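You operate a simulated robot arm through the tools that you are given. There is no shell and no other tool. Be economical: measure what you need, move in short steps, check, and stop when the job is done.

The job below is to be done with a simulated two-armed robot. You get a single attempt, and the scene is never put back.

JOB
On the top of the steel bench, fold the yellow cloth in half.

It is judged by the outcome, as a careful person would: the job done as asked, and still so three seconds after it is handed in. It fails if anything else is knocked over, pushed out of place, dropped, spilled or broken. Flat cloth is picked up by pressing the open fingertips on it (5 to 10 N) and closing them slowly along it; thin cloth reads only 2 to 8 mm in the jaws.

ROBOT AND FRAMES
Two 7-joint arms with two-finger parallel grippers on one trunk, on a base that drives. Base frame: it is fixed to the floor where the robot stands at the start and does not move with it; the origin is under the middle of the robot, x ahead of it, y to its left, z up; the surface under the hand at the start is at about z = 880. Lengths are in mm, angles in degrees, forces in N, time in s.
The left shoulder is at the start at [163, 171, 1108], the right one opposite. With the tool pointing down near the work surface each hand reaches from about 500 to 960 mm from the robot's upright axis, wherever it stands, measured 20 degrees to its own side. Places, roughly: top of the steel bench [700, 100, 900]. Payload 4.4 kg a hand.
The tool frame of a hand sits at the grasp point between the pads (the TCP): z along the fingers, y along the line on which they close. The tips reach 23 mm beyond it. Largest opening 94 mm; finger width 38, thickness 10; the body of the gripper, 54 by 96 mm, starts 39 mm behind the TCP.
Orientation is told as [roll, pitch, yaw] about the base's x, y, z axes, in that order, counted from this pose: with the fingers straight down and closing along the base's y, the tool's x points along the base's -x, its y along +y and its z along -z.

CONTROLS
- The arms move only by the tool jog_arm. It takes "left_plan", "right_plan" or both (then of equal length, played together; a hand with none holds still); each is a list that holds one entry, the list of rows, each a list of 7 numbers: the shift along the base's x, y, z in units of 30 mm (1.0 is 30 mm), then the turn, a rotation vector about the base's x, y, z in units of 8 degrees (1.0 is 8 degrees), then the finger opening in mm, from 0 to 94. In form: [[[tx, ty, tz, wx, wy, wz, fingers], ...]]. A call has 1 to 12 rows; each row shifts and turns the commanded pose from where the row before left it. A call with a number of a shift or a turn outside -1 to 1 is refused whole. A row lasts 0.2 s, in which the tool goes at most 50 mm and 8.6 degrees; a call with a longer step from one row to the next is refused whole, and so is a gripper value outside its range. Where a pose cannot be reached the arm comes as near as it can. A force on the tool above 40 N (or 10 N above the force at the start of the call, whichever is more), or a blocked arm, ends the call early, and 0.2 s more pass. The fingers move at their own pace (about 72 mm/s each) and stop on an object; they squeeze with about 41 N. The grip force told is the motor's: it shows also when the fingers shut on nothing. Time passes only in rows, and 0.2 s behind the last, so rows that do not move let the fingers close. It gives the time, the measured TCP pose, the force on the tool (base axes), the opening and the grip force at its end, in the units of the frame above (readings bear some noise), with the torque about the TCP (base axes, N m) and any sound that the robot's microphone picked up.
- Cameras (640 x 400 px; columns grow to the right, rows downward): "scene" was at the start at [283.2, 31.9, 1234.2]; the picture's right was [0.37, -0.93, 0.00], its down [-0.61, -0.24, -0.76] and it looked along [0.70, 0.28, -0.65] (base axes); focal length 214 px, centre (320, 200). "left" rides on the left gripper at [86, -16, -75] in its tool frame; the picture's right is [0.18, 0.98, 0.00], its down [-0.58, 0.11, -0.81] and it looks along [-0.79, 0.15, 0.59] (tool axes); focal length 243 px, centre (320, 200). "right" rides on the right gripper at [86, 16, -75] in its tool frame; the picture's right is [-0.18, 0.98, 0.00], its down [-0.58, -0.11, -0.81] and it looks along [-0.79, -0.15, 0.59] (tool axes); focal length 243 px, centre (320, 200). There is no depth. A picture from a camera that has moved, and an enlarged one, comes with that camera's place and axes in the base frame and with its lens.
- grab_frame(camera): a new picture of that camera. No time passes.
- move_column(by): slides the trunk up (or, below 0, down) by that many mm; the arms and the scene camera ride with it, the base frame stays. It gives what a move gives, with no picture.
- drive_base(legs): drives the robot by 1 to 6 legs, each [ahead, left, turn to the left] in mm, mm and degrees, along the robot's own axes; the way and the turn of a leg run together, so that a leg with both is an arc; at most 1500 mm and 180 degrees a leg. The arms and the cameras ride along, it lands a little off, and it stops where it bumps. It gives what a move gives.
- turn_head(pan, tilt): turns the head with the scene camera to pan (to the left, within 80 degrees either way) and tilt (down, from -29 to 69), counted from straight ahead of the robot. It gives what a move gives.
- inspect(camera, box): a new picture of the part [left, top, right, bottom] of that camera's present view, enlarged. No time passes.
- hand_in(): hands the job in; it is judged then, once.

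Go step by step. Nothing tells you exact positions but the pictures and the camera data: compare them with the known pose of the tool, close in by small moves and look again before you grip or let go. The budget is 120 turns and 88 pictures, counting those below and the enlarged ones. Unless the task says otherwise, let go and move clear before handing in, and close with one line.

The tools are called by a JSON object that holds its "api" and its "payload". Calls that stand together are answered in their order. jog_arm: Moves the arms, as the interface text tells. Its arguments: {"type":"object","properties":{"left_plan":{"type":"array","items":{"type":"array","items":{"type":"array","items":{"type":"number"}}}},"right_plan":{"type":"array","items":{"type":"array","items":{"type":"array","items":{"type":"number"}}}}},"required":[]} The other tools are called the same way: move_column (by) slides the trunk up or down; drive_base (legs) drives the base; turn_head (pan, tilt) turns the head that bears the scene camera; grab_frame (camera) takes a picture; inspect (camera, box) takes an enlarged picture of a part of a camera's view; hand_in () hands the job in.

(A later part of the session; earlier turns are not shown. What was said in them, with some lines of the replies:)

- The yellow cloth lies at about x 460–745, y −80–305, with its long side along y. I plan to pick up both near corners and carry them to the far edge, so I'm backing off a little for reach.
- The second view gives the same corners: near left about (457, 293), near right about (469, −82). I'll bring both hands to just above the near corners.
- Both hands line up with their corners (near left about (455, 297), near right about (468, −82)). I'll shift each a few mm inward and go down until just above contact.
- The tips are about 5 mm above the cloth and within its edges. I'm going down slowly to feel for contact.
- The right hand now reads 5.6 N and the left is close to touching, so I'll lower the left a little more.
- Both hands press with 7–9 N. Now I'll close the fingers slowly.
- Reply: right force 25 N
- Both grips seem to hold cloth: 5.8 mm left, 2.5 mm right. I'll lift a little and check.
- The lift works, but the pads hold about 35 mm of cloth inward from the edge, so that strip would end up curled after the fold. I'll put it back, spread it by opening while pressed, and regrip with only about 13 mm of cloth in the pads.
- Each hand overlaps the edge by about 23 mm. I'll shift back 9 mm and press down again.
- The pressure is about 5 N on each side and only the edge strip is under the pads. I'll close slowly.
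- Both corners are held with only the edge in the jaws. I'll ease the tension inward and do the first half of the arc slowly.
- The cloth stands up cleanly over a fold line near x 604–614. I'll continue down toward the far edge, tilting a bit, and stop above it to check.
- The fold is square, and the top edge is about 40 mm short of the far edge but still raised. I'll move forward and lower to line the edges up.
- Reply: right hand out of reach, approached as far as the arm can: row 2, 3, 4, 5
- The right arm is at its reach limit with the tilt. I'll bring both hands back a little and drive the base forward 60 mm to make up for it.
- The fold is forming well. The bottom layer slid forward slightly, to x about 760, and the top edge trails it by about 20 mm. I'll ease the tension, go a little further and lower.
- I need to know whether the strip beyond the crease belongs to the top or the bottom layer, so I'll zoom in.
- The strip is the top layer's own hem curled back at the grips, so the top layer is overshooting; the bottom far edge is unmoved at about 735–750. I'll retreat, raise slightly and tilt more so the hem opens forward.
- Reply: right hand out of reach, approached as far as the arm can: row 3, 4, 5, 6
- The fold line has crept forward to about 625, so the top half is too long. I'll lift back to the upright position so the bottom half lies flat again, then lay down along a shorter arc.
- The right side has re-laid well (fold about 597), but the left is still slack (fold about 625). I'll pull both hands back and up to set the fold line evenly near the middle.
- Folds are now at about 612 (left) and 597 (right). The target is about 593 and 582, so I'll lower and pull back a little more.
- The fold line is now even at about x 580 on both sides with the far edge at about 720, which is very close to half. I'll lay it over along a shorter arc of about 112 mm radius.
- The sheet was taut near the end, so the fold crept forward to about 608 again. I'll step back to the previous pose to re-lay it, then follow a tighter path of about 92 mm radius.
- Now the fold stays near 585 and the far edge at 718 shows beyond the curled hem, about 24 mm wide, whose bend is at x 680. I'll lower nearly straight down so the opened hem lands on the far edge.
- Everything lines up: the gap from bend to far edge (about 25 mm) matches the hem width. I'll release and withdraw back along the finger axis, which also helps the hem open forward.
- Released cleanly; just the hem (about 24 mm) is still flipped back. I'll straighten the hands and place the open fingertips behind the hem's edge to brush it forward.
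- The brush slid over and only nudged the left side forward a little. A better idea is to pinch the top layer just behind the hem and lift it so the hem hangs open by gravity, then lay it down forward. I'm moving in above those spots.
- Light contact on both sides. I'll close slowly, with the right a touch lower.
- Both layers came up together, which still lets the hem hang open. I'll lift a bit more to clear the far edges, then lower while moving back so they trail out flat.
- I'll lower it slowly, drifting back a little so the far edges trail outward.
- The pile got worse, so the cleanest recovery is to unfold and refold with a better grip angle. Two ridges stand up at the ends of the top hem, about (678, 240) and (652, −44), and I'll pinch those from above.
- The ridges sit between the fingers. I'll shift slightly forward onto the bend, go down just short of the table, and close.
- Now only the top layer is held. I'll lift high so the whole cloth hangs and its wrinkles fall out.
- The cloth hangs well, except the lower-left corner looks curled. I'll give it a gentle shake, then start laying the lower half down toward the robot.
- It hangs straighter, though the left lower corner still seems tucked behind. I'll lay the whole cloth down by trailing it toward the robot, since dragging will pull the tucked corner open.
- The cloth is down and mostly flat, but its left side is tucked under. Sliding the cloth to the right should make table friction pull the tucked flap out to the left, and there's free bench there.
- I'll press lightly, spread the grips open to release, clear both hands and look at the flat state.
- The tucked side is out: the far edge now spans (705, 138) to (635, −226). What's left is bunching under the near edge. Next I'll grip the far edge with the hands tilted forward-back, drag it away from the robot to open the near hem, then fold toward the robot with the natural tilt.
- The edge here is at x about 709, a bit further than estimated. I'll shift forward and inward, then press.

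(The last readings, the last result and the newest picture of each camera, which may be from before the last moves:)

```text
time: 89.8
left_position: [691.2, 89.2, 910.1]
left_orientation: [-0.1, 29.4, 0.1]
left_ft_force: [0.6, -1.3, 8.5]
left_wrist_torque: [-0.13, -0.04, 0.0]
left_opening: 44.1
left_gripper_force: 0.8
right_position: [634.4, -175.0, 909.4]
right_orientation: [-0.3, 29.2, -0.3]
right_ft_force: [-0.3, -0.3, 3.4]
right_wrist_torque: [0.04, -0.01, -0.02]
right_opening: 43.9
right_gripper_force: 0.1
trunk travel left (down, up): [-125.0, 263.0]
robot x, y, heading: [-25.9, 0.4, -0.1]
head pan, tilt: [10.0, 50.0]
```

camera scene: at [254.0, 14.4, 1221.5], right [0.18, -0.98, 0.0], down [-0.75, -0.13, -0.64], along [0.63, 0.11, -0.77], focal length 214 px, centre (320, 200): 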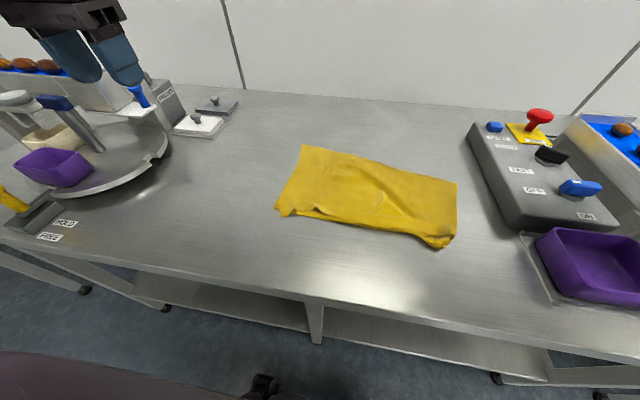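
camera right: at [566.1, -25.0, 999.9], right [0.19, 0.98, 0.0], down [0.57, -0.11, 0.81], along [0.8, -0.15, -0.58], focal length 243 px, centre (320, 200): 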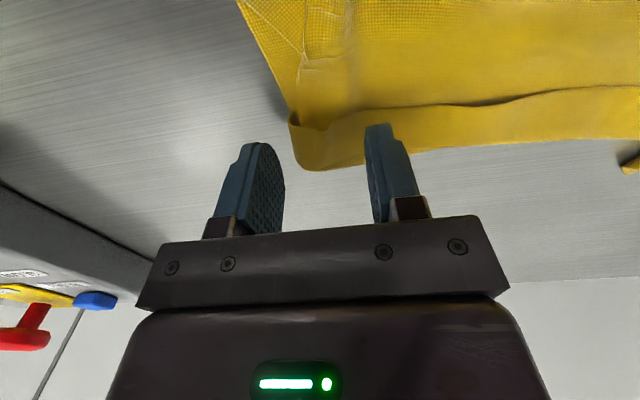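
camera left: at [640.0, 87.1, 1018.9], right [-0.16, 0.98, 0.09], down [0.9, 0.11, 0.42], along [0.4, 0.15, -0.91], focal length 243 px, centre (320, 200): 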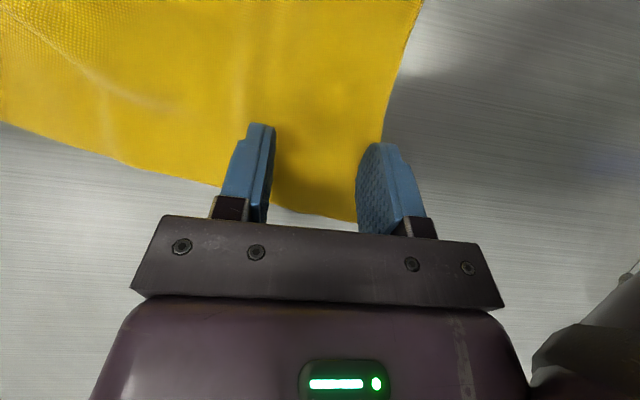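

Contact is good (8.5 and 3.4 N). I'll close slowly with slightly more pressure on the right.

{"api": "jog_arm", "payload": {"left_plan": [[[0, 0, 0, 0, 0, 0, 40], [0, 0, 0, 0, 0, 0, 36], [0, 0, 0, 0, 0, 0, 32], [0, 0, 0, 0, 0, 0, 28], [0, 0, 0, 0, 0, 0, 24], [0, 0, 0, 0, 0, 0, 20], [0, 0, 0, 0, 0, 0, 16], [0, 0, 0, 0, 0, 0, 12], [0, 0, 0, 0, 0, 0, 8], [0, 0, 0, 0, 0, 0, 4], [0, 0, 0, 0, 0, 0, 0], [0, 0, 0, 0, 0, 0, 0]]], "right_plan": [[[0, 0, -0.03, 0, 0, 0, 40], [0, 0, 0, 0, 0, 0, 36], [0, 0, 0, 0, 0, 0, 32], [0, 0, 0, 0, 0, 0, 28], [0, 0, 0, 0, 0, 0, 24], [0, 0, 0, 0, 0, 0, 20], [0, 0, 0, 0, 0, 0, 16], [0, 0, 0, 0, 0, 0, 12], [0, 0, 0, 0, 0, 0, 8], [0, 0, 0, 0, 0, 0, 4], [0, 0, 0, 0, 0, 0, 0], [0, 0, 0, 0, 0, 0, 0]]]}}

{"api": "jog_arm", "payload": {"left_plan": [[[0, 0, 0.2, 0, 0, 0, 0], [0, 0, 0.3, 0, 0, 0, 0], [0, 0, 0, 0, 0, 0, 0]]], "right_plan": [[[0, 0, 0.2, 0, 0, 0, 0], [0, 0, 0.3, 0, 0, 0, 0], [0, 0, 0, 0, 0, 0, 0]]]}}

```text
time: 92.4
left_position: [691.6, 90.6, 911.1]
left_orientation: [-0.1, 29.4, 0.1]
left_ft_force: [-1.0, -1.1, 22.3]
left_wrist_torque: [-0.07, -0.03, -0.04]
left_opening: 2.3
left_gripper_force: 40.8
right_position: [634.2, -174.4, 910.2]
right_orientation: [-0.5, 29.2, -0.4]
right_ft_force: [0.7, 3.4, 2.9]
right_wrist_torque: [0.1, -0.08, 0.0]
right_opening: 1.6
right_gripper_force: 40.9
trunk travel left (down, up): [-125.0, 263.0]
robot x, y, heading: [-27.2, -2.6, 0.3]
head pan, tilt: [10.0, 50.0]
```

```text
time: 93.2
left_position: [693.4, 90.8, 922.9]
left_orientation: [0.1, 29.8, 0.2]
left_ft_force: [0.0, 0.3, -0.5]
left_wrist_torque: [0.01, -0.02, -0.05]
left_opening: 2.6
left_gripper_force: 41.0
right_position: [635.0, -175.0, 923.5]
right_orientation: [-0.5, 29.2, -0.4]
right_ft_force: [-0.1, 0.7, 0.2]
right_wrist_torque: [0.02, 0.0, -0.03]
right_opening: 1.8
right_gripper_force: 41.0
trunk travel left (down, up): [-125.0, 263.0]
robot x, y, heading: [-29.5, -1.6, 0.1]
head pan, tilt: [10.0, 50.0]
```

Both far-edge grips hold. I'll lift the cloth up to hang straight from this edge, squaring the hands, with a small shake.

{"api": "jog_arm", "payload": {"left_plan": [[[-0.37, 0, 0.78, 0, -0.31, 0, 0], [-0.37, 0, 0.78, 0, -0.31, 0, 0], [-0.37, 0, 0.78, 0, -0.31, 0, 0], [-0.37, 0, 0.78, 0, -0.31, 0, 0], [-0.37, 0, 0.78, 0, -0.31, 0, 0], [-0.37, 0, 0.78, 0, -0.31, 0, 0], [-0.37, 0, 0.78, 0, -0.31, 0, 0], [-0.37, 0, 0.78, 0, -0.31, 0, 0], [-0.37, 0, 0.78, 0, -0.31, 0, 0], [-0.37, 0, 0.78, 0, -0.31, 0, 0], [-0.37, 0, 0.78, 0, -0.31, 0, 0], [-0.37, 0, 0.78, 0, -0.31, 0, 0]]], "right_plan": [[[-0.21, -0.015, 0.78, 0, -0.3, 0, 0], [-0.21, -0.015, 0.78, 0, -0.3, 0, 0], [-0.21, -0.015, 0.78, 0, -0.3, 0, 0], [-0.21, -0.015, 0.78, 0, -0.3, 0, 0], [-0.21, -0.015, 0.78, 0, -0.3, 0, 0], [-0.21, -0.015, 0.78, 0, -0.3, 0, 0], [-0.21, -0.015, 0.78, 0, -0.3, 0, 0], [-0.21, -0.015, 0.78, 0, -0.3, 0, 0], [-0.21, -0.015, 0.78, 0, -0.3, 0, 0], [-0.21, -0.015, 0.78, 0, -0.3, 0, 0], [-0.21, -0.015, 0.78, 0, -0.3, 0, 0], [-0.21, -0.015, 0.78, 0, -0.3, 0, 0]]]}}

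{"api": "jog_arm", "payload": {"left_plan": [[[1, 0, 0.5, 0, 0, 0, 0], [-1, 0, 0.4, 0, 0, 0, 0], [-1, 0, -0.4, 0, 0, 0, 0], [1, 0, 0.4, 0, 0, 0, 0], [1, 0, -0.4, 0, 0, 0, 0], [-1, 0, 0.4, 0, 0, 0, 0], [-1, 0, -0.4, 0, 0, 0, 0], [1, 0, 0, 0, 0, 0, 0], [0, 0, 0, 0, 0, 0, 0], [0, 0, 0, 0, 0, 0, 0], [0, 0, 0, 0, 0, 0, 0], [0, 0, 0, 0, 0, 0, 0]]], "right_plan": [[[1, 0, 0.5, 0, 0, 0, 0], [-1, 0, 0.4, 0, 0, 0, 0], [-1, 0, -0.4, 0, 0, 0, 0], [1, 0, 0.4, 0, 0, 0, 0], [1, 0, -0.4, 0, 0, 0, 0], [-1, 0, 0.4, 0, 0, 0, 0], [-1, 0, -0.4, 0, 0, 0, 0], [1, 0, 0, 0, 0, 0, 0], [0, 0, 0, 0, 0, 0, 0], [0, 0, 0, 0, 0, 0, 0], [0, 0, 0, 0, 0, 0, 0], [0, 0, 0, 0, 0, 0, 0]]]}}

```text
time: 95.8
left_position: [559.1, 89.6, 1206.9]
left_orientation: [-0.1, -0.3, 0.1]
left_ft_force: [0.8, -0.1, 0.0]
left_wrist_torque: [0.0, -0.05, -0.03]
left_opening: 2.1
left_gripper_force: 41.3
right_position: [558.9, -180.8, 1204.8]
right_orientation: [-0.2, 0.3, -0.3]
right_ft_force: [-0.5, 1.4, 0.4]
right_wrist_torque: [0.01, 0.0, 0.03]
right_opening: 1.6
right_gripper_force: 41.4
trunk travel left (down, up): [-125.0, 263.0]
robot x, y, heading: [-27.6, -1.8, -0.1]
head pan, tilt: [10.0, 50.0]
```

```text
time: 98.4
left_position: [561.3, 86.9, 1220.5]
left_orientation: [-0.2, 0.0, 0.3]
left_ft_force: [0.6, 0.2, 0.2]
left_wrist_torque: [0.01, -0.03, -0.02]
left_opening: 2.5
left_gripper_force: 40.9
right_position: [559.9, -179.6, 1220.0]
right_orientation: [-0.1, 0.5, -0.3]
right_ft_force: [-0.5, 0.1, -1.3]
right_wrist_torque: [-0.03, -0.01, 0.0]
right_opening: 1.8
right_gripper_force: 40.9
trunk travel left (down, up): [-125.0, 263.0]
robot x, y, heading: [-26.9, 3.2, 0.2]
head pan, tilt: [10.0, 50.0]
```

The hold is secure. I'll lay it flat, near edge down first, moving the hands away from the robot with a slight drag.

{"api": "jog_arm", "payload": {"left_plan": [[[0, 0.1, -0.75, 0, 0, 0, 0], [0, 0, -0.75, 0, 0, 0, 0], [0.6, 0, -0.6, 0, 0, 0, 0], [0.67, 0, -0.67, 0, 0, 0, 0], [0.67, 0, -0.67, 0, 0, 0, 0], [0.67, 0, -0.67, 0, 0, 0, 0], [0.67, 0, -0.67, 0, 0, 0, 0], [0.67, 0, -0.67, 0, 0, 0, 0], [0.67, 0, -0.67, 0, 0, 0, 0], [0.67, 0, -0.67, 0, 0, 0, 0], [0.67, 0, -0.67, 0, 0, 0, 0], [0.67, 0, -0.67, 0, 0, 0, 0]]], "right_plan": [[[0, -0.1, -0.75, 0, 0, 0, 0], [0, 0, -0.75, 0, 0, 0, 0], [0.6, 0, -0.6, 0, 0, 0, 0], [0.67, 0, -0.67, 0, 0, 0, 0], [0.67, 0, -0.67, 0, 0, 0, 0], [0.67, 0, -0.67, 0, 0, 0, 0], [0.67, 0, -0.67, 0, 0, 0, 0], [0.67, 0, -0.67, 0, 0, 0, 0], [0.67, 0, -0.67, 0, 0, 0, 0], [0.67, 0, -0.67, 0, 0, 0, 0], [0.67, 0, -0.67, 0, 0, 0, 0], [0.67, 0, -0.67, 0, 0, 0, 0]]]}}

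{"api": "jog_arm", "payload": {"left_plan": [[[0.67, 0, -0.6, 0, 0, 0, 0], [0.67, 0, -0.5, 0, 0, 0, 0], [0.5, 0, 0, 0, 0, 0, 0], [0.5, 0, 0, 0, 0, 0, 0], [0, 0, 0, 0, 0, 0, 0]]], "right_plan": [[[0.67, 0, -0.6, 0, 0, 0, 0], [0.67, 0, -0.5, 0, 0, 0, 0], [0.5, 0, 0, 0, 0, 0, 0], [0.5, 0, 0, 0, 0, 0, 0], [0, 0, 0, 0, 0, 0, 0]]]}}

{"api": "inspect", "payload": {"camera": "scene", "box": [200, 50, 520, 250]}}

```text
time: 101.0
left_position: [759.2, 90.4, 970.9]
left_orientation: [0.0, 0.1, 0.1]
left_ft_force: [-0.2, -2.0, -0.3]
left_wrist_torque: [-0.04, 0.02, -0.02]
left_opening: 2.5
left_gripper_force: 41.3
right_position: [760.9, -184.0, 974.1]
right_orientation: [-0.1, 0.7, -0.2]
right_ft_force: [-0.6, 2.1, -0.3]
right_wrist_torque: [0.02, 0.01, 0.01]
right_opening: 1.5
right_gripper_force: 41.1
trunk travel left (down, up): [-125.0, 263.0]
robot x, y, heading: [-23.9, -1.0, 0.3]
head pan, tilt: [10.0, 50.0]
```

```text
time: 102.2
left_position: [828.9, 90.5, 940.7]
left_orientation: [-0.1, 0.0, 0.2]
left_ft_force: [-0.2, -2.2, 0.1]
left_wrist_torque: [-0.07, 0.03, -0.03]
left_opening: 2.4
left_gripper_force: 41.4
right_position: [830.1, -183.8, 943.2]
right_orientation: [-0.1, 0.4, -0.3]
right_ft_force: [0.2, 2.5, 0.0]
right_wrist_torque: [0.05, 0.0, 0.04]
right_opening: 1.6
right_gripper_force: 41.5
trunk travel left (down, up): [-125.0, 263.0]
robot x, y, heading: [-27.2, 3.6, -0.0]
head pan, tilt: [10.0, 50.0]
```

```text
2.00 times, centred on (360, 150) of scene
camera zoom: at [254.8, 14.3, 1221.2], right [0.18, -0.98, 0.0], down [-0.75, -0.13, -0.64], along [0.63, 0.11, -0.77], focal length 429 px, centre (240, 300)
```

zoom: 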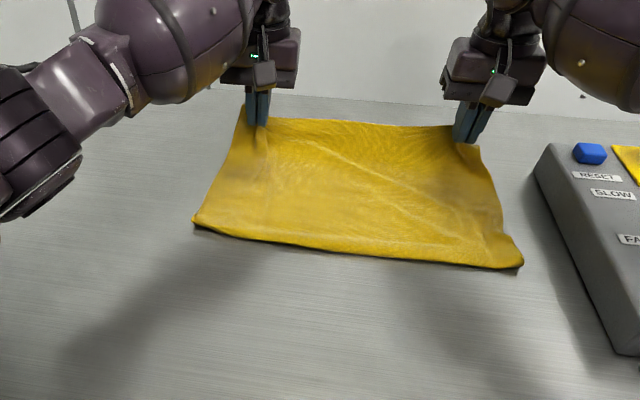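

Excellent: the cloth is flat and square. It measures short though, so about 50 mm is still folded under at the near edge. I'll lift once more and re-lay with a much longer drag so friction opens that flap.

{"api": "jog_arm", "payload": {"left_plan": [[[-0.7, 0, 1, 0, 0, 0, 0], [-0.7, 0, 1, 0, 0, 0, 0], [-0.7, 0, 1, 0, 0, 0, 0], [-0.7, 0, 1, 0, 0, 0, 0], [-0.7, 0, 1, 0, 0, 0, 0], [-0.7, 0, 1, 0, 0, 0, 0], [-0.7, 0, 1, 0, 0, 0, 0], [-0.7, 0, 1, 0, 0, 0, 0], [-0.7, 0, 1, 0, 0, 0, 0], [-0.8, 0, 0.5, 0, 0, 0, 0], [-1, 0, 0, 0, 0, 0, 0], [-1, 0, 0, 0, 0, 0, 0]]], "right_plan": [[[-0.7, 0, 1, 0, 0, 0, 0], [-0.7, 0, 1, 0, 0, 0, 0], [-0.7, 0, 1, 0, 0, 0, 0], [-0.7, 0, 1, 0, 0, 0, 0], [-0.7, 0, 1, 0, 0, 0, 0], [-0.7, 0, 1, 0, 0, 0, 0], [-0.7, 0, 1, 0, 0, 0, 0], [-0.7, 0, 1, 0, 0, 0, 0], [-0.7, 0, 1, 0, 0, 0, 0], [-0.8, 0, 0.5, 0, 0, 0, 0], [-1, 0, 0, 0, 0, 0, 0], [-1, 0, 0, 0, 0, 0, 0]]]}}

{"api": "jog_arm", "payload": {"left_plan": [[[-1, 0, 0.3, 0, 0, 0, 0], [1, 0, 0.4, 0, 0, 0, 0], [1, 0, -0.4, 0, 0, 0, 0], [-1, 0, 0.4, 0, 0, 0, 0], [-1, 0, -0.4, 0, 0, 0, 0], [-0.5, 0, 0.4, 0, 0, 0, 0], [-0.3, 0, -0.4, 0, 0, 0, 0], [0, 0, 0, 0, 0, 0, 0], [0, 0, 0, 0, 0, 0, 0], [0, 0, 0, 0, 0, 0, 0], [0, 0, -0.5, 0, 0, 0, 0], [0, 0, -0.8, 0, 0, 0, 0]]], "right_plan": [[[-1, 0, 0.3, 0, 0, 0, 0], [1, 0, 0.4, 0, 0, 0, 0], [1, 0, -0.4, 0, 0, 0, 0], [-1, 0, 0.4, 0, 0, 0, 0], [-1, 0, -0.4, 0, 0, 0, 0], [-0.5, 0, 0.4, 0, 0, 0, 0], [-0.3, 0, -0.4, 0, 0, 0, 0], [0, 0, 0, 0, 0, 0, 0], [0, 0, 0, 0, 0, 0, 0], [0, 0, 0, 0, 0, 0, 0], [0, 0, -0.5, 0, 0, 0, 0], [0, 0, -0.8, 0, 0, 0, 0]]]}}

```text
time: 104.8
left_position: [556.7, 91.6, 1228.5]
left_orientation: [0.0, -0.1, 0.2]
left_ft_force: [-0.7, -1.7, -0.2]
left_wrist_torque: [-0.04, -0.01, 0.0]
left_opening: 2.3
left_gripper_force: 40.6
right_position: [553.5, -182.1, 1228.2]
right_orientation: [-0.2, 0.4, -0.4]
right_ft_force: [-0.9, 2.0, -0.2]
right_wrist_torque: [0.01, 0.0, 0.05]
right_opening: 1.9
right_gripper_force: 41.1
trunk travel left (down, up): [-125.0, 263.0]
robot x, y, heading: [-25.2, 2.7, 0.3]
head pan, tilt: [10.0, 50.0]
```

```text
time: 107.4
left_position: [503.9, 91.7, 1195.1]
left_orientation: [-0.1, 0.1, 0.1]
left_ft_force: [-0.1, -3.3, -0.2]
left_wrist_torque: [-0.06, 0.0, -0.02]
left_opening: 2.5
left_gripper_force: 41.0
right_position: [505.5, -185.4, 1194.4]
right_orientation: [-0.1, 0.7, -0.2]
right_ft_force: [-0.5, 3.4, 0.2]
right_wrist_torque: [0.05, 0.04, 0.06]
right_opening: 1.7
right_gripper_force: 41.3
trunk travel left (down, up): [-125.0, 263.0]
robot x, y, heading: [-24.9, 1.8, 0.1]
head pan, tilt: [10.0, 50.0]
```

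{"api": "jog_arm", "payload": {"left_plan": [[[0.5, 0, -0.87, 0, 0, 0, 0], [0.6, 0, -0.87, 0, 0, 0, 0], [0.65, 0, -0.87, 0, 0, 0, 0], [0.65, 0, -0.87, 0, 0, 0, 0], [0.65, 0, -0.87, 0, 0, 0, 0], [0.65, 0, -0.87, 0, 0, 0, 0], [0.65, 0, -0.87, 0, 0, 0, 0], [0.65, 0, -0.87, 0, 0, 0, 0], [0.65, 0, -0.87, 0, 0, 0, 0], [0.65, 0, -0.7, 0, 0, 0, 0], [0.65, 0, -0.3, 0, 0, 0, 0], [0.65, 0, 0, 0, 0, 0, 0]]], "right_plan": [[[0.5, 0, -0.87, 0, 0, 0, 0], [0.6, 0, -0.87, 0, 0, 0, 0], [0.65, 0, -0.87, 0, 0, 0, 0], [0.65, 0, -0.87, 0, 0, 0, 0], [0.65, 0, -0.87, 0, 0, 0, 0], [0.65, 0, -0.87, 0, 0, 0, 0], [0.65, 0, -0.87, 0, 0, 0, 0], [0.65, 0, -0.87, 0, 0, 0, 0], [0.65, 0, -0.87, 0, 0, 0, 0], [0.65, 0, -0.7, 0, 0, 0, 0], [0.65, 0, -0.3, 0, 0, 0, 0], [0.65, 0, 0, 0, 0, 0, 0]]]}}

{"api": "jog_arm", "payload": {"left_plan": [[[0.65, 0, 0, 0, 0, 0, 0], [0.65, 0, 0, 0, 0, 0, 0], [0.65, 0, 0, 0, 0, 0, 0], [0.65, 0, 0, 0, 0, 0, 0], [0.65, 0, 0, 0, 0, 0, 0], [0.65, 0, 0, 0, 0, 0, 0], [0.5, 0, 0, 0, 0, 0, 0], [0, 0, 0, 0, 0, 0, 0]]], "right_plan": [[[0.65, 0, 0, 0, 0, 0, 0], [0.65, 0, 0, 0, 0, 0, 0], [0.65, 0, 0, 0, 0, 0, 0], [0.65, 0, 0, 0, 0, 0, 0], [0.65, 0, 0, 0, 0, 0, 0], [0.65, 0, 0, 0, 0, 0, 0], [0.5, 0, 0, 0, 0, 0, 0], [0, 0, 0, 0, 0, 0, 0]]]}}

{"api": "inspect", "payload": {"camera": "scene", "box": [240, 50, 480, 200]}}

```text
time: 110.0
left_position: [732.8, 89.6, 927.1]
left_orientation: [0.0, 0.2, 0.4]
left_ft_force: [-0.3, -0.6, -0.8]
left_wrist_torque: [-0.02, 0.02, 0.0]
left_opening: 2.4
left_gripper_force: 41.3
right_position: [732.2, -182.8, 927.4]
right_orientation: [-0.2, 0.7, -0.1]
right_ft_force: [0.1, 0.3, -1.3]
right_wrist_torque: [0.01, 0.02, -0.04]
right_opening: 1.4
right_gripper_force: 40.6
trunk travel left (down, up): [-125.0, 263.0]
robot x, y, heading: [-27.7, 1.6, 0.2]
head pan, tilt: [10.0, 50.0]
```

```text
time: 111.8
left_position: [863.4, 92.7, 930.6]
left_orientation: [-0.1, 0.0, 0.1]
left_ft_force: [-0.4, -3.7, -0.2]
left_wrist_torque: [-0.11, 0.0, -0.04]
left_opening: 2.5
left_gripper_force: 41.1
right_position: [863.4, -186.3, 932.0]
right_orientation: [-0.2, 0.5, -0.3]
right_ft_force: [1.2, 2.9, 0.1]
right_wrist_torque: [0.05, 0.02, 0.07]
right_opening: 1.6
right_gripper_force: 40.8
trunk travel left (down, up): [-125.0, 263.0]
robot x, y, heading: [-25.9, 0.2, -0.0]
head pan, tilt: [10.0, 50.0]
```

```text
2.67 times, centred on (360, 125) of scene
camera zoom: at [255.1, 14.4, 1221.0], right [0.18, -0.98, 0.0], down [-0.75, -0.13, -0.64], along [0.63, 0.11, -0.77], focal length 572 px, centre (213, 400)
```

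zoom: 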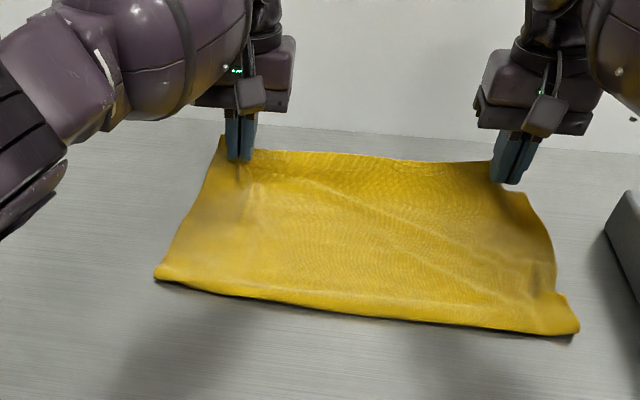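

The cloth is flat and square, with near edge about x 670 and far edge about 892; the small flap under the near edge stays hidden. I'll now fold toward the robot along a tight arc, tilting the fingers forward.

{"api": "jog_arm", "payload": {"left_plan": [[[-0.67, 0, 0.13, 0, 0, 0, 0], [-0.47, 0, 0.37, 0, -0.94, 0, 0], [-0.47, 0, 0.37, 0, -0.94, 0, 0], [-0.55, 0, 0.25, 0, -0.62, 0, 0], [-0.55, 0, 0.25, 0, -0.62, 0, 0], [-0.5, 0, 0, 0, -0.62, 0, 0], [-0.5, 0, 0, 0, -0.62, 0, 0], [-0.48, 0, -0.17, 0, -0.62, 0, 0], [-0.48, 0, -0.17, 0, -0.62, 0, 0], [0, 0, 0, 0, 0, 0, 0]]], "right_plan": [[[-0.67, 0, 0.13, 0, 0, 0, 0], [-0.47, 0, 0.37, 0, -0.94, 0, 0], [-0.47, 0, 0.37, 0, -0.94, 0, 0], [-0.55, 0, 0.25, 0, -0.62, 0, 0], [-0.55, 0, 0.25, 0, -0.62, 0, 0], [-0.5, 0, 0, 0, -0.62, 0, 0], [-0.5, 0, 0, 0, -0.62, 0, 0], [-0.48, 0, -0.17, 0, -0.62, 0, 0], [-0.48, 0, -0.17, 0, -0.62, 0, 0], [0, 0, 0, 0, 0, 0, 0]]]}}

{"api": "jog_arm", "payload": {"left_plan": [[[-0.43, 0, -0.37, 0, -0.62, 0, 0], [-0.43, 0, -0.37, 0, -0.62, 0, 0], [-0.3, 0, -0.33, 0, -0.62, 0, 0], [-0.3, 0, -0.33, 0, -0.62, 0, 0], [0, 0, 0, 0, 0, 0, 0]]], "right_plan": [[[-0.43, 0, -0.37, 0, -0.62, 0, 0], [-0.43, 0, -0.37, 0, -0.62, 0, 0], [-0.3, 0, -0.33, 0, -0.62, 0, 0], [-0.3, 0, -0.33, 0, -0.62, 0, 0], [0, 0, 0, 0, 0, 0, 0]]]}}

{"api": "inspect", "payload": {"camera": "scene", "box": [240, 50, 480, 200]}}

```text
time: 114.2
left_position: [724.1, 69.8, 1064.6]
left_orientation: [0.2, -54.3, -1.5]
left_ft_force: [0.3, -0.5, -0.8]
left_wrist_torque: [0.02, 0.03, -0.04]
left_opening: 2.0
left_gripper_force: 41.3
right_position: [712.5, -194.6, 979.7]
right_orientation: [0.9, -45.7, -1.1]
right_ft_force: [0.6, -0.1, 1.1]
right_wrist_torque: [0.03, 0.03, 0.01]
right_opening: 1.5
right_gripper_force: 41.0
trunk travel left (down, up): [-125.0, 263.0]
robot x, y, heading: [-21.2, 4.1, 0.0]
head pan, tilt: [10.0, 50.0]
stopped in row 10 (left hand): the arm was blocked; the commanded pose is now the measured one
```

```text
time: 115.0
left_position: [691.5, 57.0, 1140.3]
left_orientation: [5.8, -78.2, -8.7]
left_ft_force: [-0.3, -20.9, -15.4]
left_wrist_torque: [0.21, 0.47, -0.6]
left_opening: 2.8
left_gripper_force: 41.1
right_position: [677.8, -181.5, 964.1]
right_orientation: [2.4, -60.8, -1.2]
right_ft_force: [0.5, 19.6, 16.0]
right_wrist_torque: [-0.05, -0.48, 0.62]
right_opening: 1.4
right_gripper_force: 40.8
trunk travel left (down, up): [-125.0, 263.0]
robot x, y, heading: [-19.9, 1.5, 0.2]
head pan, tilt: [10.0, 50.0]
stopped in row 3 (left hand): the arm was blocked; the commanded pose is now the measured one
```

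```text
2.67 times, centred on (360, 125) of scene
camera zoom: at [234.4, 7.9, 1231.9], right [0.18, -0.98, -0.01], down [-0.74, -0.13, -0.65], along [0.64, 0.12, -0.76], focal length 572 px, centre (213, 400)
```

zoom: 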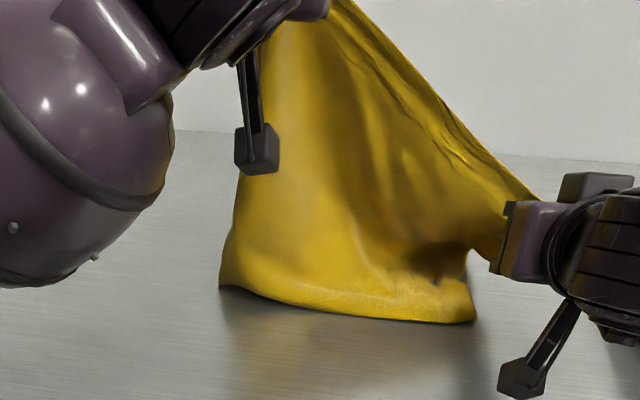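

The left elbow got blocked with that tilt and the hand rose; the hands are now uneven. I'll back out of the tilt gently, raising the right hand to relieve the cloth tension.

{"api": "jog_arm", "payload": {"left_plan": [[[0.2, 0.1, -0.2, 0, 0.8, 0.1, 0], [0.2, 0.1, -0.2, 0, 0.8, 0.1, 0], [0.2, 0.1, -0.2, -0.1, 0.8, 0.1, 0], [0.1, 0.1, -0.2, -0.1, 0.8, 0.1, 0], [0, 0, 0, 0, 0, 0, 0]]], "right_plan": [[[0.1, 0.1, 0.7, 0, 0.7, 0, 0], [0.1, 0.1, 0.7, 0, 0.7, 0, 0], [0.1, 0, 0.7, 0, 0.7, 0, 0], [0.1, 0, 0.7, 0, 0.7, 0, 0], [0, 0, 0, 0, 0, 0, 0]]]}}

```text
time: 116.4
left_position: [716.0, 97.2, 1121.9]
left_orientation: [-1.6, -53.5, 3.9]
left_ft_force: [-0.2, -2.2, -0.4]
left_wrist_torque: [-0.03, 0.04, -0.13]
left_opening: 2.4
left_gripper_force: 41.7
right_position: [688.8, -166.7, 1040.3]
right_orientation: [0.8, -37.5, 0.4]
right_ft_force: [-0.6, 2.4, 0.8]
right_wrist_torque: [-0.02, 0.01, 0.07]
right_opening: 1.7
right_gripper_force: 40.4
trunk travel left (down, up): [-125.0, 263.0]
robot x, y, heading: [-26.8, 3.0, 1.1]
head pan, tilt: [10.0, 50.0]
stopped in row 5 (left hand): the arm was blocked; the commanded pose is now the measured one
```

{"api": "jog_arm", "payload": {"left_plan": [[[0, 0, 0, 0, 0.9, -0.05, 0], [0, 0, 0, 0, 0.9, -0.05, 0], [0, 0, 0, 0, 0.9, -0.05, 0], [0, 0, 0, 0, 0.9, -0.05, 0], [0, 0, 0, 0, 0.9, -0.05, 0], [0, 0, 0, 0, 0.9, -0.05, 0], [0, 0, 0, 0.15, 0.9, -0.05, 0], [0, 0, 0, 0, 0, 0, 0]]], "right_plan": [[[0.1, -0.05, 0.38, 0, 0.67, 0, 0], [0.1, -0.05, 0.38, 0, 0.67, 0, 0], [0.1, -0.05, 0.38, 0, 0.67, 0, 0], [0.1, -0.05, 0.38, 0, 0.67, 0, 0], [0.1, -0.05, 0.38, 0, 0.67, 0, 0], [0.1, -0.05, 0.38, 0, 0.67, 0, 0], [0.1, -0.05, 0.38, 0, 0.67, 0, 0], [0, 0, 0, 0, 0, 0, 0]]]}}

```text
time: 118.2
left_position: [734.6, 93.6, 1090.8]
left_orientation: [0.8, -0.8, -0.4]
left_ft_force: [0.0, -0.4, 0.9]
left_wrist_torque: [0.01, 0.0, -0.03]
left_opening: 2.3
left_gripper_force: 40.7
right_position: [726.8, -178.8, 1100.4]
right_orientation: [0.6, 1.6, 0.2]
right_ft_force: [-0.6, 0.8, -0.8]
right_wrist_torque: [0.03, 0.01, 0.02]
right_opening: 1.8
right_gripper_force: 41.1
trunk travel left (down, up): [-125.0, 263.0]
robot x, y, heading: [-25.2, 1.8, 0.8]
head pan, tilt: [10.0, 50.0]
```

Recovered: both hands are level with the cloth hanging between them. I'll bring it back to hang centred in front of the robot, then raise the trunk for elbow clearance before laying it again.

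{"api": "jog_arm", "payload": {"left_plan": [[[-0.5, 0.18, 0.9, 0, 0, 0, 0], [-0.7, 0.18, 0.9, 0, 0, 0, 0], [-0.8, 0.18, 0.8, 0, 0, 0, 0], [-0.8, 0.18, 0.7, 0, 0, 0, 0], [-0.8, 0.18, 0.5, 0, 0, 0, 0], [-0.8, 0.18, 0.3, 0, 0, 0, 0], [-0.8, 0.18, 0.2, 0, 0, 0, 0], [-0.6, 0.18, 0, 0, 0, 0, 0], [0, 0, 0, 0, 0, 0, 0]]], "right_plan": [[[-0.5, 0.175, 0.8, 0, 0, 0, 0], [-0.65, 0.175, 0.8, 0, -0.2, 0, 0], [-0.75, 0.175, 0.8, 0, 0, 0, 0], [-0.75, 0.175, 0.6, 0, 0, 0, 0], [-0.75, 0.175, 0.5, 0, 0, 0, 0], [-0.75, 0.175, 0.3, 0, 0, 0, 0], [-0.75, 0.175, 0.2, 0, 0, 0, 0], [-0.6, 0.175, 0, 0, 0, 0, 0], [0, 0, 0, 0, 0, 0, 0]]]}}

{"api": "move_column", "payload": {"by": 130}}

```text
time: 120.2
left_position: [561.9, 137.9, 1220.3]
left_orientation: [0.9, -0.8, -0.3]
left_ft_force: [0.1, -1.2, 0.4]
left_wrist_torque: [-0.04, 0.01, -0.03]
left_opening: 2.5
left_gripper_force: 40.9
right_position: [559.9, -138.4, 1218.3]
right_orientation: [0.6, 0.1, 0.1]
right_ft_force: [0.6, 1.7, -0.5]
right_wrist_torque: [0.06, 0.01, 0.06]
right_opening: 1.7
right_gripper_force: 41.0
trunk travel left (down, up): [-125.0, 263.0]
robot x, y, heading: [-22.8, 4.1, 0.8]
head pan, tilt: [10.0, 50.0]
```

```text
time: 121.8
left_position: [561.2, 136.7, 1348.3]
left_orientation: [0.8, -0.7, -0.3]
left_ft_force: [1.1, -1.2, -0.1]
left_wrist_torque: [-0.02, 0.01, -0.03]
left_opening: 2.6
left_gripper_force: 41.2
right_position: [563.4, -136.9, 1348.2]
right_orientation: [0.7, 0.2, 0.2]
right_ft_force: [0.0, 1.2, 0.0]
right_wrist_torque: [-0.04, 0.04, 0.01]
right_opening: 1.9
right_gripper_force: 41.3
trunk travel left (down, up): [-255.0, 133.0]
robot x, y, heading: [-22.5, 2.9, 0.8]
head pan, tilt: [10.0, 50.0]
```

{"api": "jog_arm", "payload": {"left_plan": [[[-0.2, 0, -0.93, 0, 0, 0, 0], [-0.2, 0, -0.93, 0, 0, 0, 0], [-0.2, 0, -0.93, 0, 0, 0, 0], [-0.2, 0, -0.93, 0, 0, 0, 0], [-0.2, 0, -0.93, 0, 0, 0, 0], [-0.2, 0, -0.93, 0, 0, 0, 0], [-0.2, 0, -0.93, 0, 0, 0, 0], [0, 0, 0, 0, 0, 0, 0], [0, 0, 0, 0, 0, 0, 0], [0, 0, 0, 0, 0, 0, 0]]], "right_plan": [[[-0.2, 0, -0.93, 0, 0, 0, 0], [-0.2, 0, -0.93, 0, 0, 0, 0], [-0.2, 0, -0.93, 0, 0, 0, 0], [-0.2, 0, -0.93, 0, 0, 0, 0], [-0.2, 0, -0.93, 0, 0, 0, 0], [-0.2, 0, -0.93, 0, 0, 0, 0], [-0.2, 0, -0.93, 0, 0, 0, 0], [0, 0, 0, 0, 0, 0, 0], [0, 0, 0, 0, 0, 0, 0], [0, 0, 0, 0, 0, 0, 0]]]}}

{"api": "jog_arm", "payload": {"left_plan": [[[0.6, 0, -0.73, 0, 0, 0, 0], [0.8, 0, -0.73, 0, 0, 0, 0], [0.8, 0, -0.73, 0, 0, 0, 0], [0.8, 0, -0.73, 0, 0, 0, 0], [0.8, 0, -0.73, 0, 0, 0, 0], [0.8, 0, -0.73, 0, 0, 0, 0], [0.8, 0, -0.73, 0, 0, 0, 0], [0.8, 0, -0.73, 0, 0, 0, 0], [0.8, 0, -0.7, 0, 0, 0, 0], [0.8, 0, -0.5, 0, 0, 0, 0], [0.67, 0, -0.1, 0, 0, 0, 0], [0, 0, 0, 0, 0, 0, 0]]], "right_plan": [[[0.6, 0, -0.73, 0, 0, 0, 0], [0.8, 0, -0.73, 0, 0, 0, 0], [0.8, 0, -0.73, 0, 0, 0, 0], [0.8, 0, -0.73, 0, 0, 0, 0], [0.8, 0, -0.73, 0, 0, 0, 0], [0.8, 0, -0.73, 0, 0, 0, 0], [0.8, 0, -0.73, 0, 0, 0, 0], [0.8, 0, -0.73, 0, 0, 0, 0], [0.8, 0, -0.7, 0, 0, 0, 0], [0.8, 0, -0.5, 0, 0, 0, 0], [0.67, 0, -0.1, 0, 0, 0, 0], [0, 0, 0, 0, 0, 0, 0]]]}}

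```text
time: 124.0
left_position: [519.6, 135.4, 1153.7]
left_orientation: [0.8, -0.8, -0.3]
left_ft_force: [-0.3, -1.6, -0.2]
left_wrist_torque: [-0.05, 0.01, -0.05]
left_opening: 2.4
left_gripper_force: 40.9
right_position: [520.5, -137.6, 1154.4]
right_orientation: [0.7, 0.0, 0.2]
right_ft_force: [-0.8, 1.8, -0.4]
right_wrist_torque: [0.03, 0.0, 0.04]
right_opening: 2.1
right_gripper_force: 40.7
trunk travel left (down, up): [-255.0, 133.0]
robot x, y, heading: [-21.5, -0.0, 0.5]
head pan, tilt: [10.0, 50.0]
```

```text
time: 126.6
left_position: [768.4, 135.0, 939.8]
left_orientation: [0.7, -0.8, -0.4]
left_ft_force: [-0.5, -1.1, 0.0]
left_wrist_torque: [-0.01, 0.0, -0.02]
left_opening: 2.3
left_gripper_force: 41.4
right_position: [774.2, -136.2, 940.1]
right_orientation: [0.7, 0.0, 0.2]
right_ft_force: [0.5, 0.9, -0.7]
right_wrist_torque: [-0.02, 0.0, 0.02]
right_opening: 2.0
right_gripper_force: 40.7
trunk travel left (down, up): [-255.0, 133.0]
robot x, y, heading: [-24.3, 0.2, 0.8]
head pan, tilt: [10.0, 50.0]
```

The lay went well again (near edge about x 580, fold line about 690). First I'll fold up to the apex with a modest tilt, and check the readings.

{"api": "jog_arm", "payload": {"left_plan": [[[-0.57, 0, -0.15, 0, 0, 0, 0], [-0.45, 0, 0.38, 0, -0.62, 0, 0], [-0.45, 0, 0.38, 0, -0.62, 0, 0], [-0.53, 0, 0.23, 0, -0.62, 0, 0], [-0.53, 0, 0.23, 0, -0.62, 0, 0], [-0.48, 0, 0.03, 0, -0.44, 0, 0], [-0.48, 0, 0.03, 0, -0.44, 0, 0], [0, 0, 0, 0, 0, 0, 0]]], "right_plan": [[[-0.77, 0, -0.15, 0, 0, 0, 0], [-0.45, 0, 0.38, 0, -0.62, 0, 0], [-0.45, 0, 0.38, 0, -0.62, 0, 0], [-0.53, 0, 0.23, 0, -0.62, 0, 0], [-0.53, 0, 0.23, 0, -0.62, 0, 0], [-0.48, 0, 0.03, 0, -0.44, 0, 0], [-0.48, 0, 0.03, 0, -0.44, 0, 0], [0, 0, 0, 0, 0, 0, 0]]]}}

```text
time: 128.4
left_position: [666.5, 135.9, 975.0]
left_orientation: [1.1, -27.7, -0.3]
left_ft_force: [0.6, -1.6, -0.5]
left_wrist_torque: [-0.04, 0.0, 0.0]
left_opening: 2.5
left_gripper_force: 41.2
right_position: [662.8, -135.5, 974.1]
right_orientation: [0.7, -27.0, 0.1]
right_ft_force: [-0.1, 0.9, -0.9]
right_wrist_torque: [-0.07, -0.02, 0.04]
right_opening: 1.9
right_gripper_force: 40.6
trunk travel left (down, up): [-255.0, 133.0]
robot x, y, heading: [-25.0, -0.4, 0.7]
head pan, tilt: [10.0, 50.0]
```

Both arms track cleanly now. I'll back the base up 50 mm, which carries the edge over, then finish lowering.

{"api": "drive_base", "payload": {"legs": [[-50, 0, 0]]}}

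```text
time: 129.3
left_position: [615.7, 136.3, 975.6]
left_orientation: [0.9, -27.8, -0.4]
left_ft_force: [-0.2, -1.7, 0.5]
left_wrist_torque: [-0.03, 0.0, -0.02]
left_opening: 2.5
left_gripper_force: 41.2
right_position: [612.0, -137.2, 975.4]
right_orientation: [0.6, -26.9, 0.1]
right_ft_force: [-0.3, -0.1, 0.6]
right_wrist_torque: [-0.04, -0.01, -0.02]
right_opening: 1.7
right_gripper_force: 41.0
trunk travel left (down, up): [-255.0, 133.0]
robot x, y, heading: [-73.9, -1.5, 1.1]
head pan, tilt: [10.0, 50.0]
```

{"api": "jog_arm", "payload": {"left_plan": [[[-0.3, 0, -0.3, 0, -0.43, 0, 0], [-0.3, 0, -0.35, 0, -0.43, 0, 0], [-0.3, 0, -0.4, 0, -0.43, 0, 0], [-0.3, 0, -0.4, 0, -0.43, 0, 0], [-0.3, 0, -0.4, 0, -0.43, 0, 0], [0, 0, 0, 0, 0, 0, 0]]], "right_plan": [[[-0.28, 0, -0.3, 0, -0.43, 0, 0], [-0.28, 0, -0.35, 0, -0.43, 0, 0], [-0.28, 0, -0.4, 0, -0.43, 0, 0], [-0.28, 0, -0.4, 0, -0.43, 0, 0], [-0.28, 0, -0.4, 0, -0.43, 0, 0], [0, 0, 0, 0, 0, 0, 0]]]}}

```text
time: 130.7
left_position: [572.9, 136.4, 919.0]
left_orientation: [1.2, -44.9, -0.5]
left_ft_force: [-0.3, -1.1, -0.9]
left_wrist_torque: [-0.02, 0.0, -0.03]
left_opening: 2.4
left_gripper_force: 41.2
right_position: [571.6, -136.0, 918.3]
right_orientation: [0.5, -44.1, 0.3]
right_ft_force: [-0.6, 1.6, 0.0]
right_wrist_torque: [0.0, -0.02, 0.04]
right_opening: 1.8
right_gripper_force: 40.6
trunk travel left (down, up): [-255.0, 133.0]
robot x, y, heading: [-75.3, 4.6, 0.7]
head pan, tilt: [10.0, 50.0]
```

In place just above the near edge. I'll release and withdraw back along the fingers, toward the robot and up.

{"api": "jog_arm", "payload": {"left_plan": [[[0, 0, 0, 0, 0, 0, 8], [0, 0, 0, 0, 0, 0, 16], [0, 0, 0, 0, 0, 0, 24], [-0.3, 0, 0.3, 0, 0, 0, 24], [-0.5, 0, 0.5, 0, 0, 0, 24], [-0.6, 0, 0.6, 0, 0.5, 0, 24], [-0.3, 0.5, 0.9, 0, 0.8, 0, 24], [0, 0.9, 0.9, 0, 0.8, 0, 24], [0, 0.9, 0.9, 0, 0.8, 0, 24], [0, 0.9, 0.9, 0, 0.8, 0, 24], [0, 0.9, 0.9, 0, 0.8, 0, 24], [0, 0.9, 0.9, 0, 0.8, 0, 24]]], "right_plan": [[[0, 0, 0, 0, 0, 0, 8], [0, 0, 0, 0, 0, 0, 16], [0, 0, 0, 0, 0, 0, 24], [-0.3, 0, 0.3, 0, 0, 0, 24], [-0.5, 0, 0.5, 0, 0, 0, 24], [-0.6, 0, 0.6, 0, 0.5, 0, 24], [-0.3, -0.3, 0.9, 0, 0.8, 0, 24], [0, -0.5, 1, 0, 0.8, 0, 24], [0, -0.5, 1, 0, 0.8, 0, 24], [0, -0.5, 1, 0, 0.8, 0, 24], [0, -0.5, 1, 0, 0.8, 0, 24], [0, -0.5, 1, 0, 0.8, 0, 24]]]}}

{"api": "inspect", "payload": {"camera": "scene", "box": [160, 70, 480, 270]}}

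```text
time: 133.3
left_position: [519.8, 286.7, 1124.3]
left_orientation: [0.8, -2.5, -0.2]
left_ft_force: [-0.5, 0.1, -0.1]
left_wrist_torque: [0.01, -0.02, 0.0]
left_opening: 23.9
left_gripper_force: 0.1
right_position: [518.0, -220.9, 1138.3]
right_orientation: [0.8, -1.6, 0.2]
right_ft_force: [-0.4, 0.9, 0.0]
right_wrist_torque: [0.0, -0.01, -0.02]
right_opening: 24.1
right_gripper_force: 0.1
trunk travel left (down, up): [-255.0, 133.0]
robot x, y, heading: [-72.8, 3.3, 1.1]
head pan, tilt: [10.0, 50.0]
```

```text
2.00 times, centred on (320, 170) of scene
camera zoom: at [89.6, 17.3, 1367.4], right [0.19, -0.98, 0.0], down [-0.75, -0.14, -0.64], along [0.63, 0.12, -0.77], focal length 429 px, centre (320, 260)
```

zoom: 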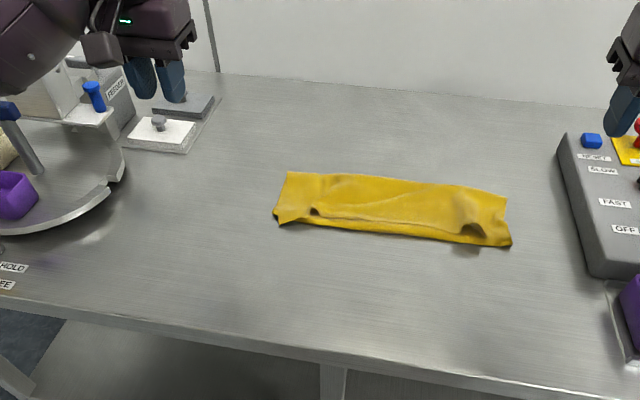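

The cloth lies folded over on the bench with its edges nearly aligned. Nothing else looks disturbed and both hands are clear, so I'm handing in.

{"api": "hand_in", "payload": {}}

```text
The job is handed in.
```

The yellow cloth is folded in half on the steel bench, but not perfectly: about 50 mm of one long edge is probably still tucked underneath, and the top edge is slightly rumpled where the grippers held it.
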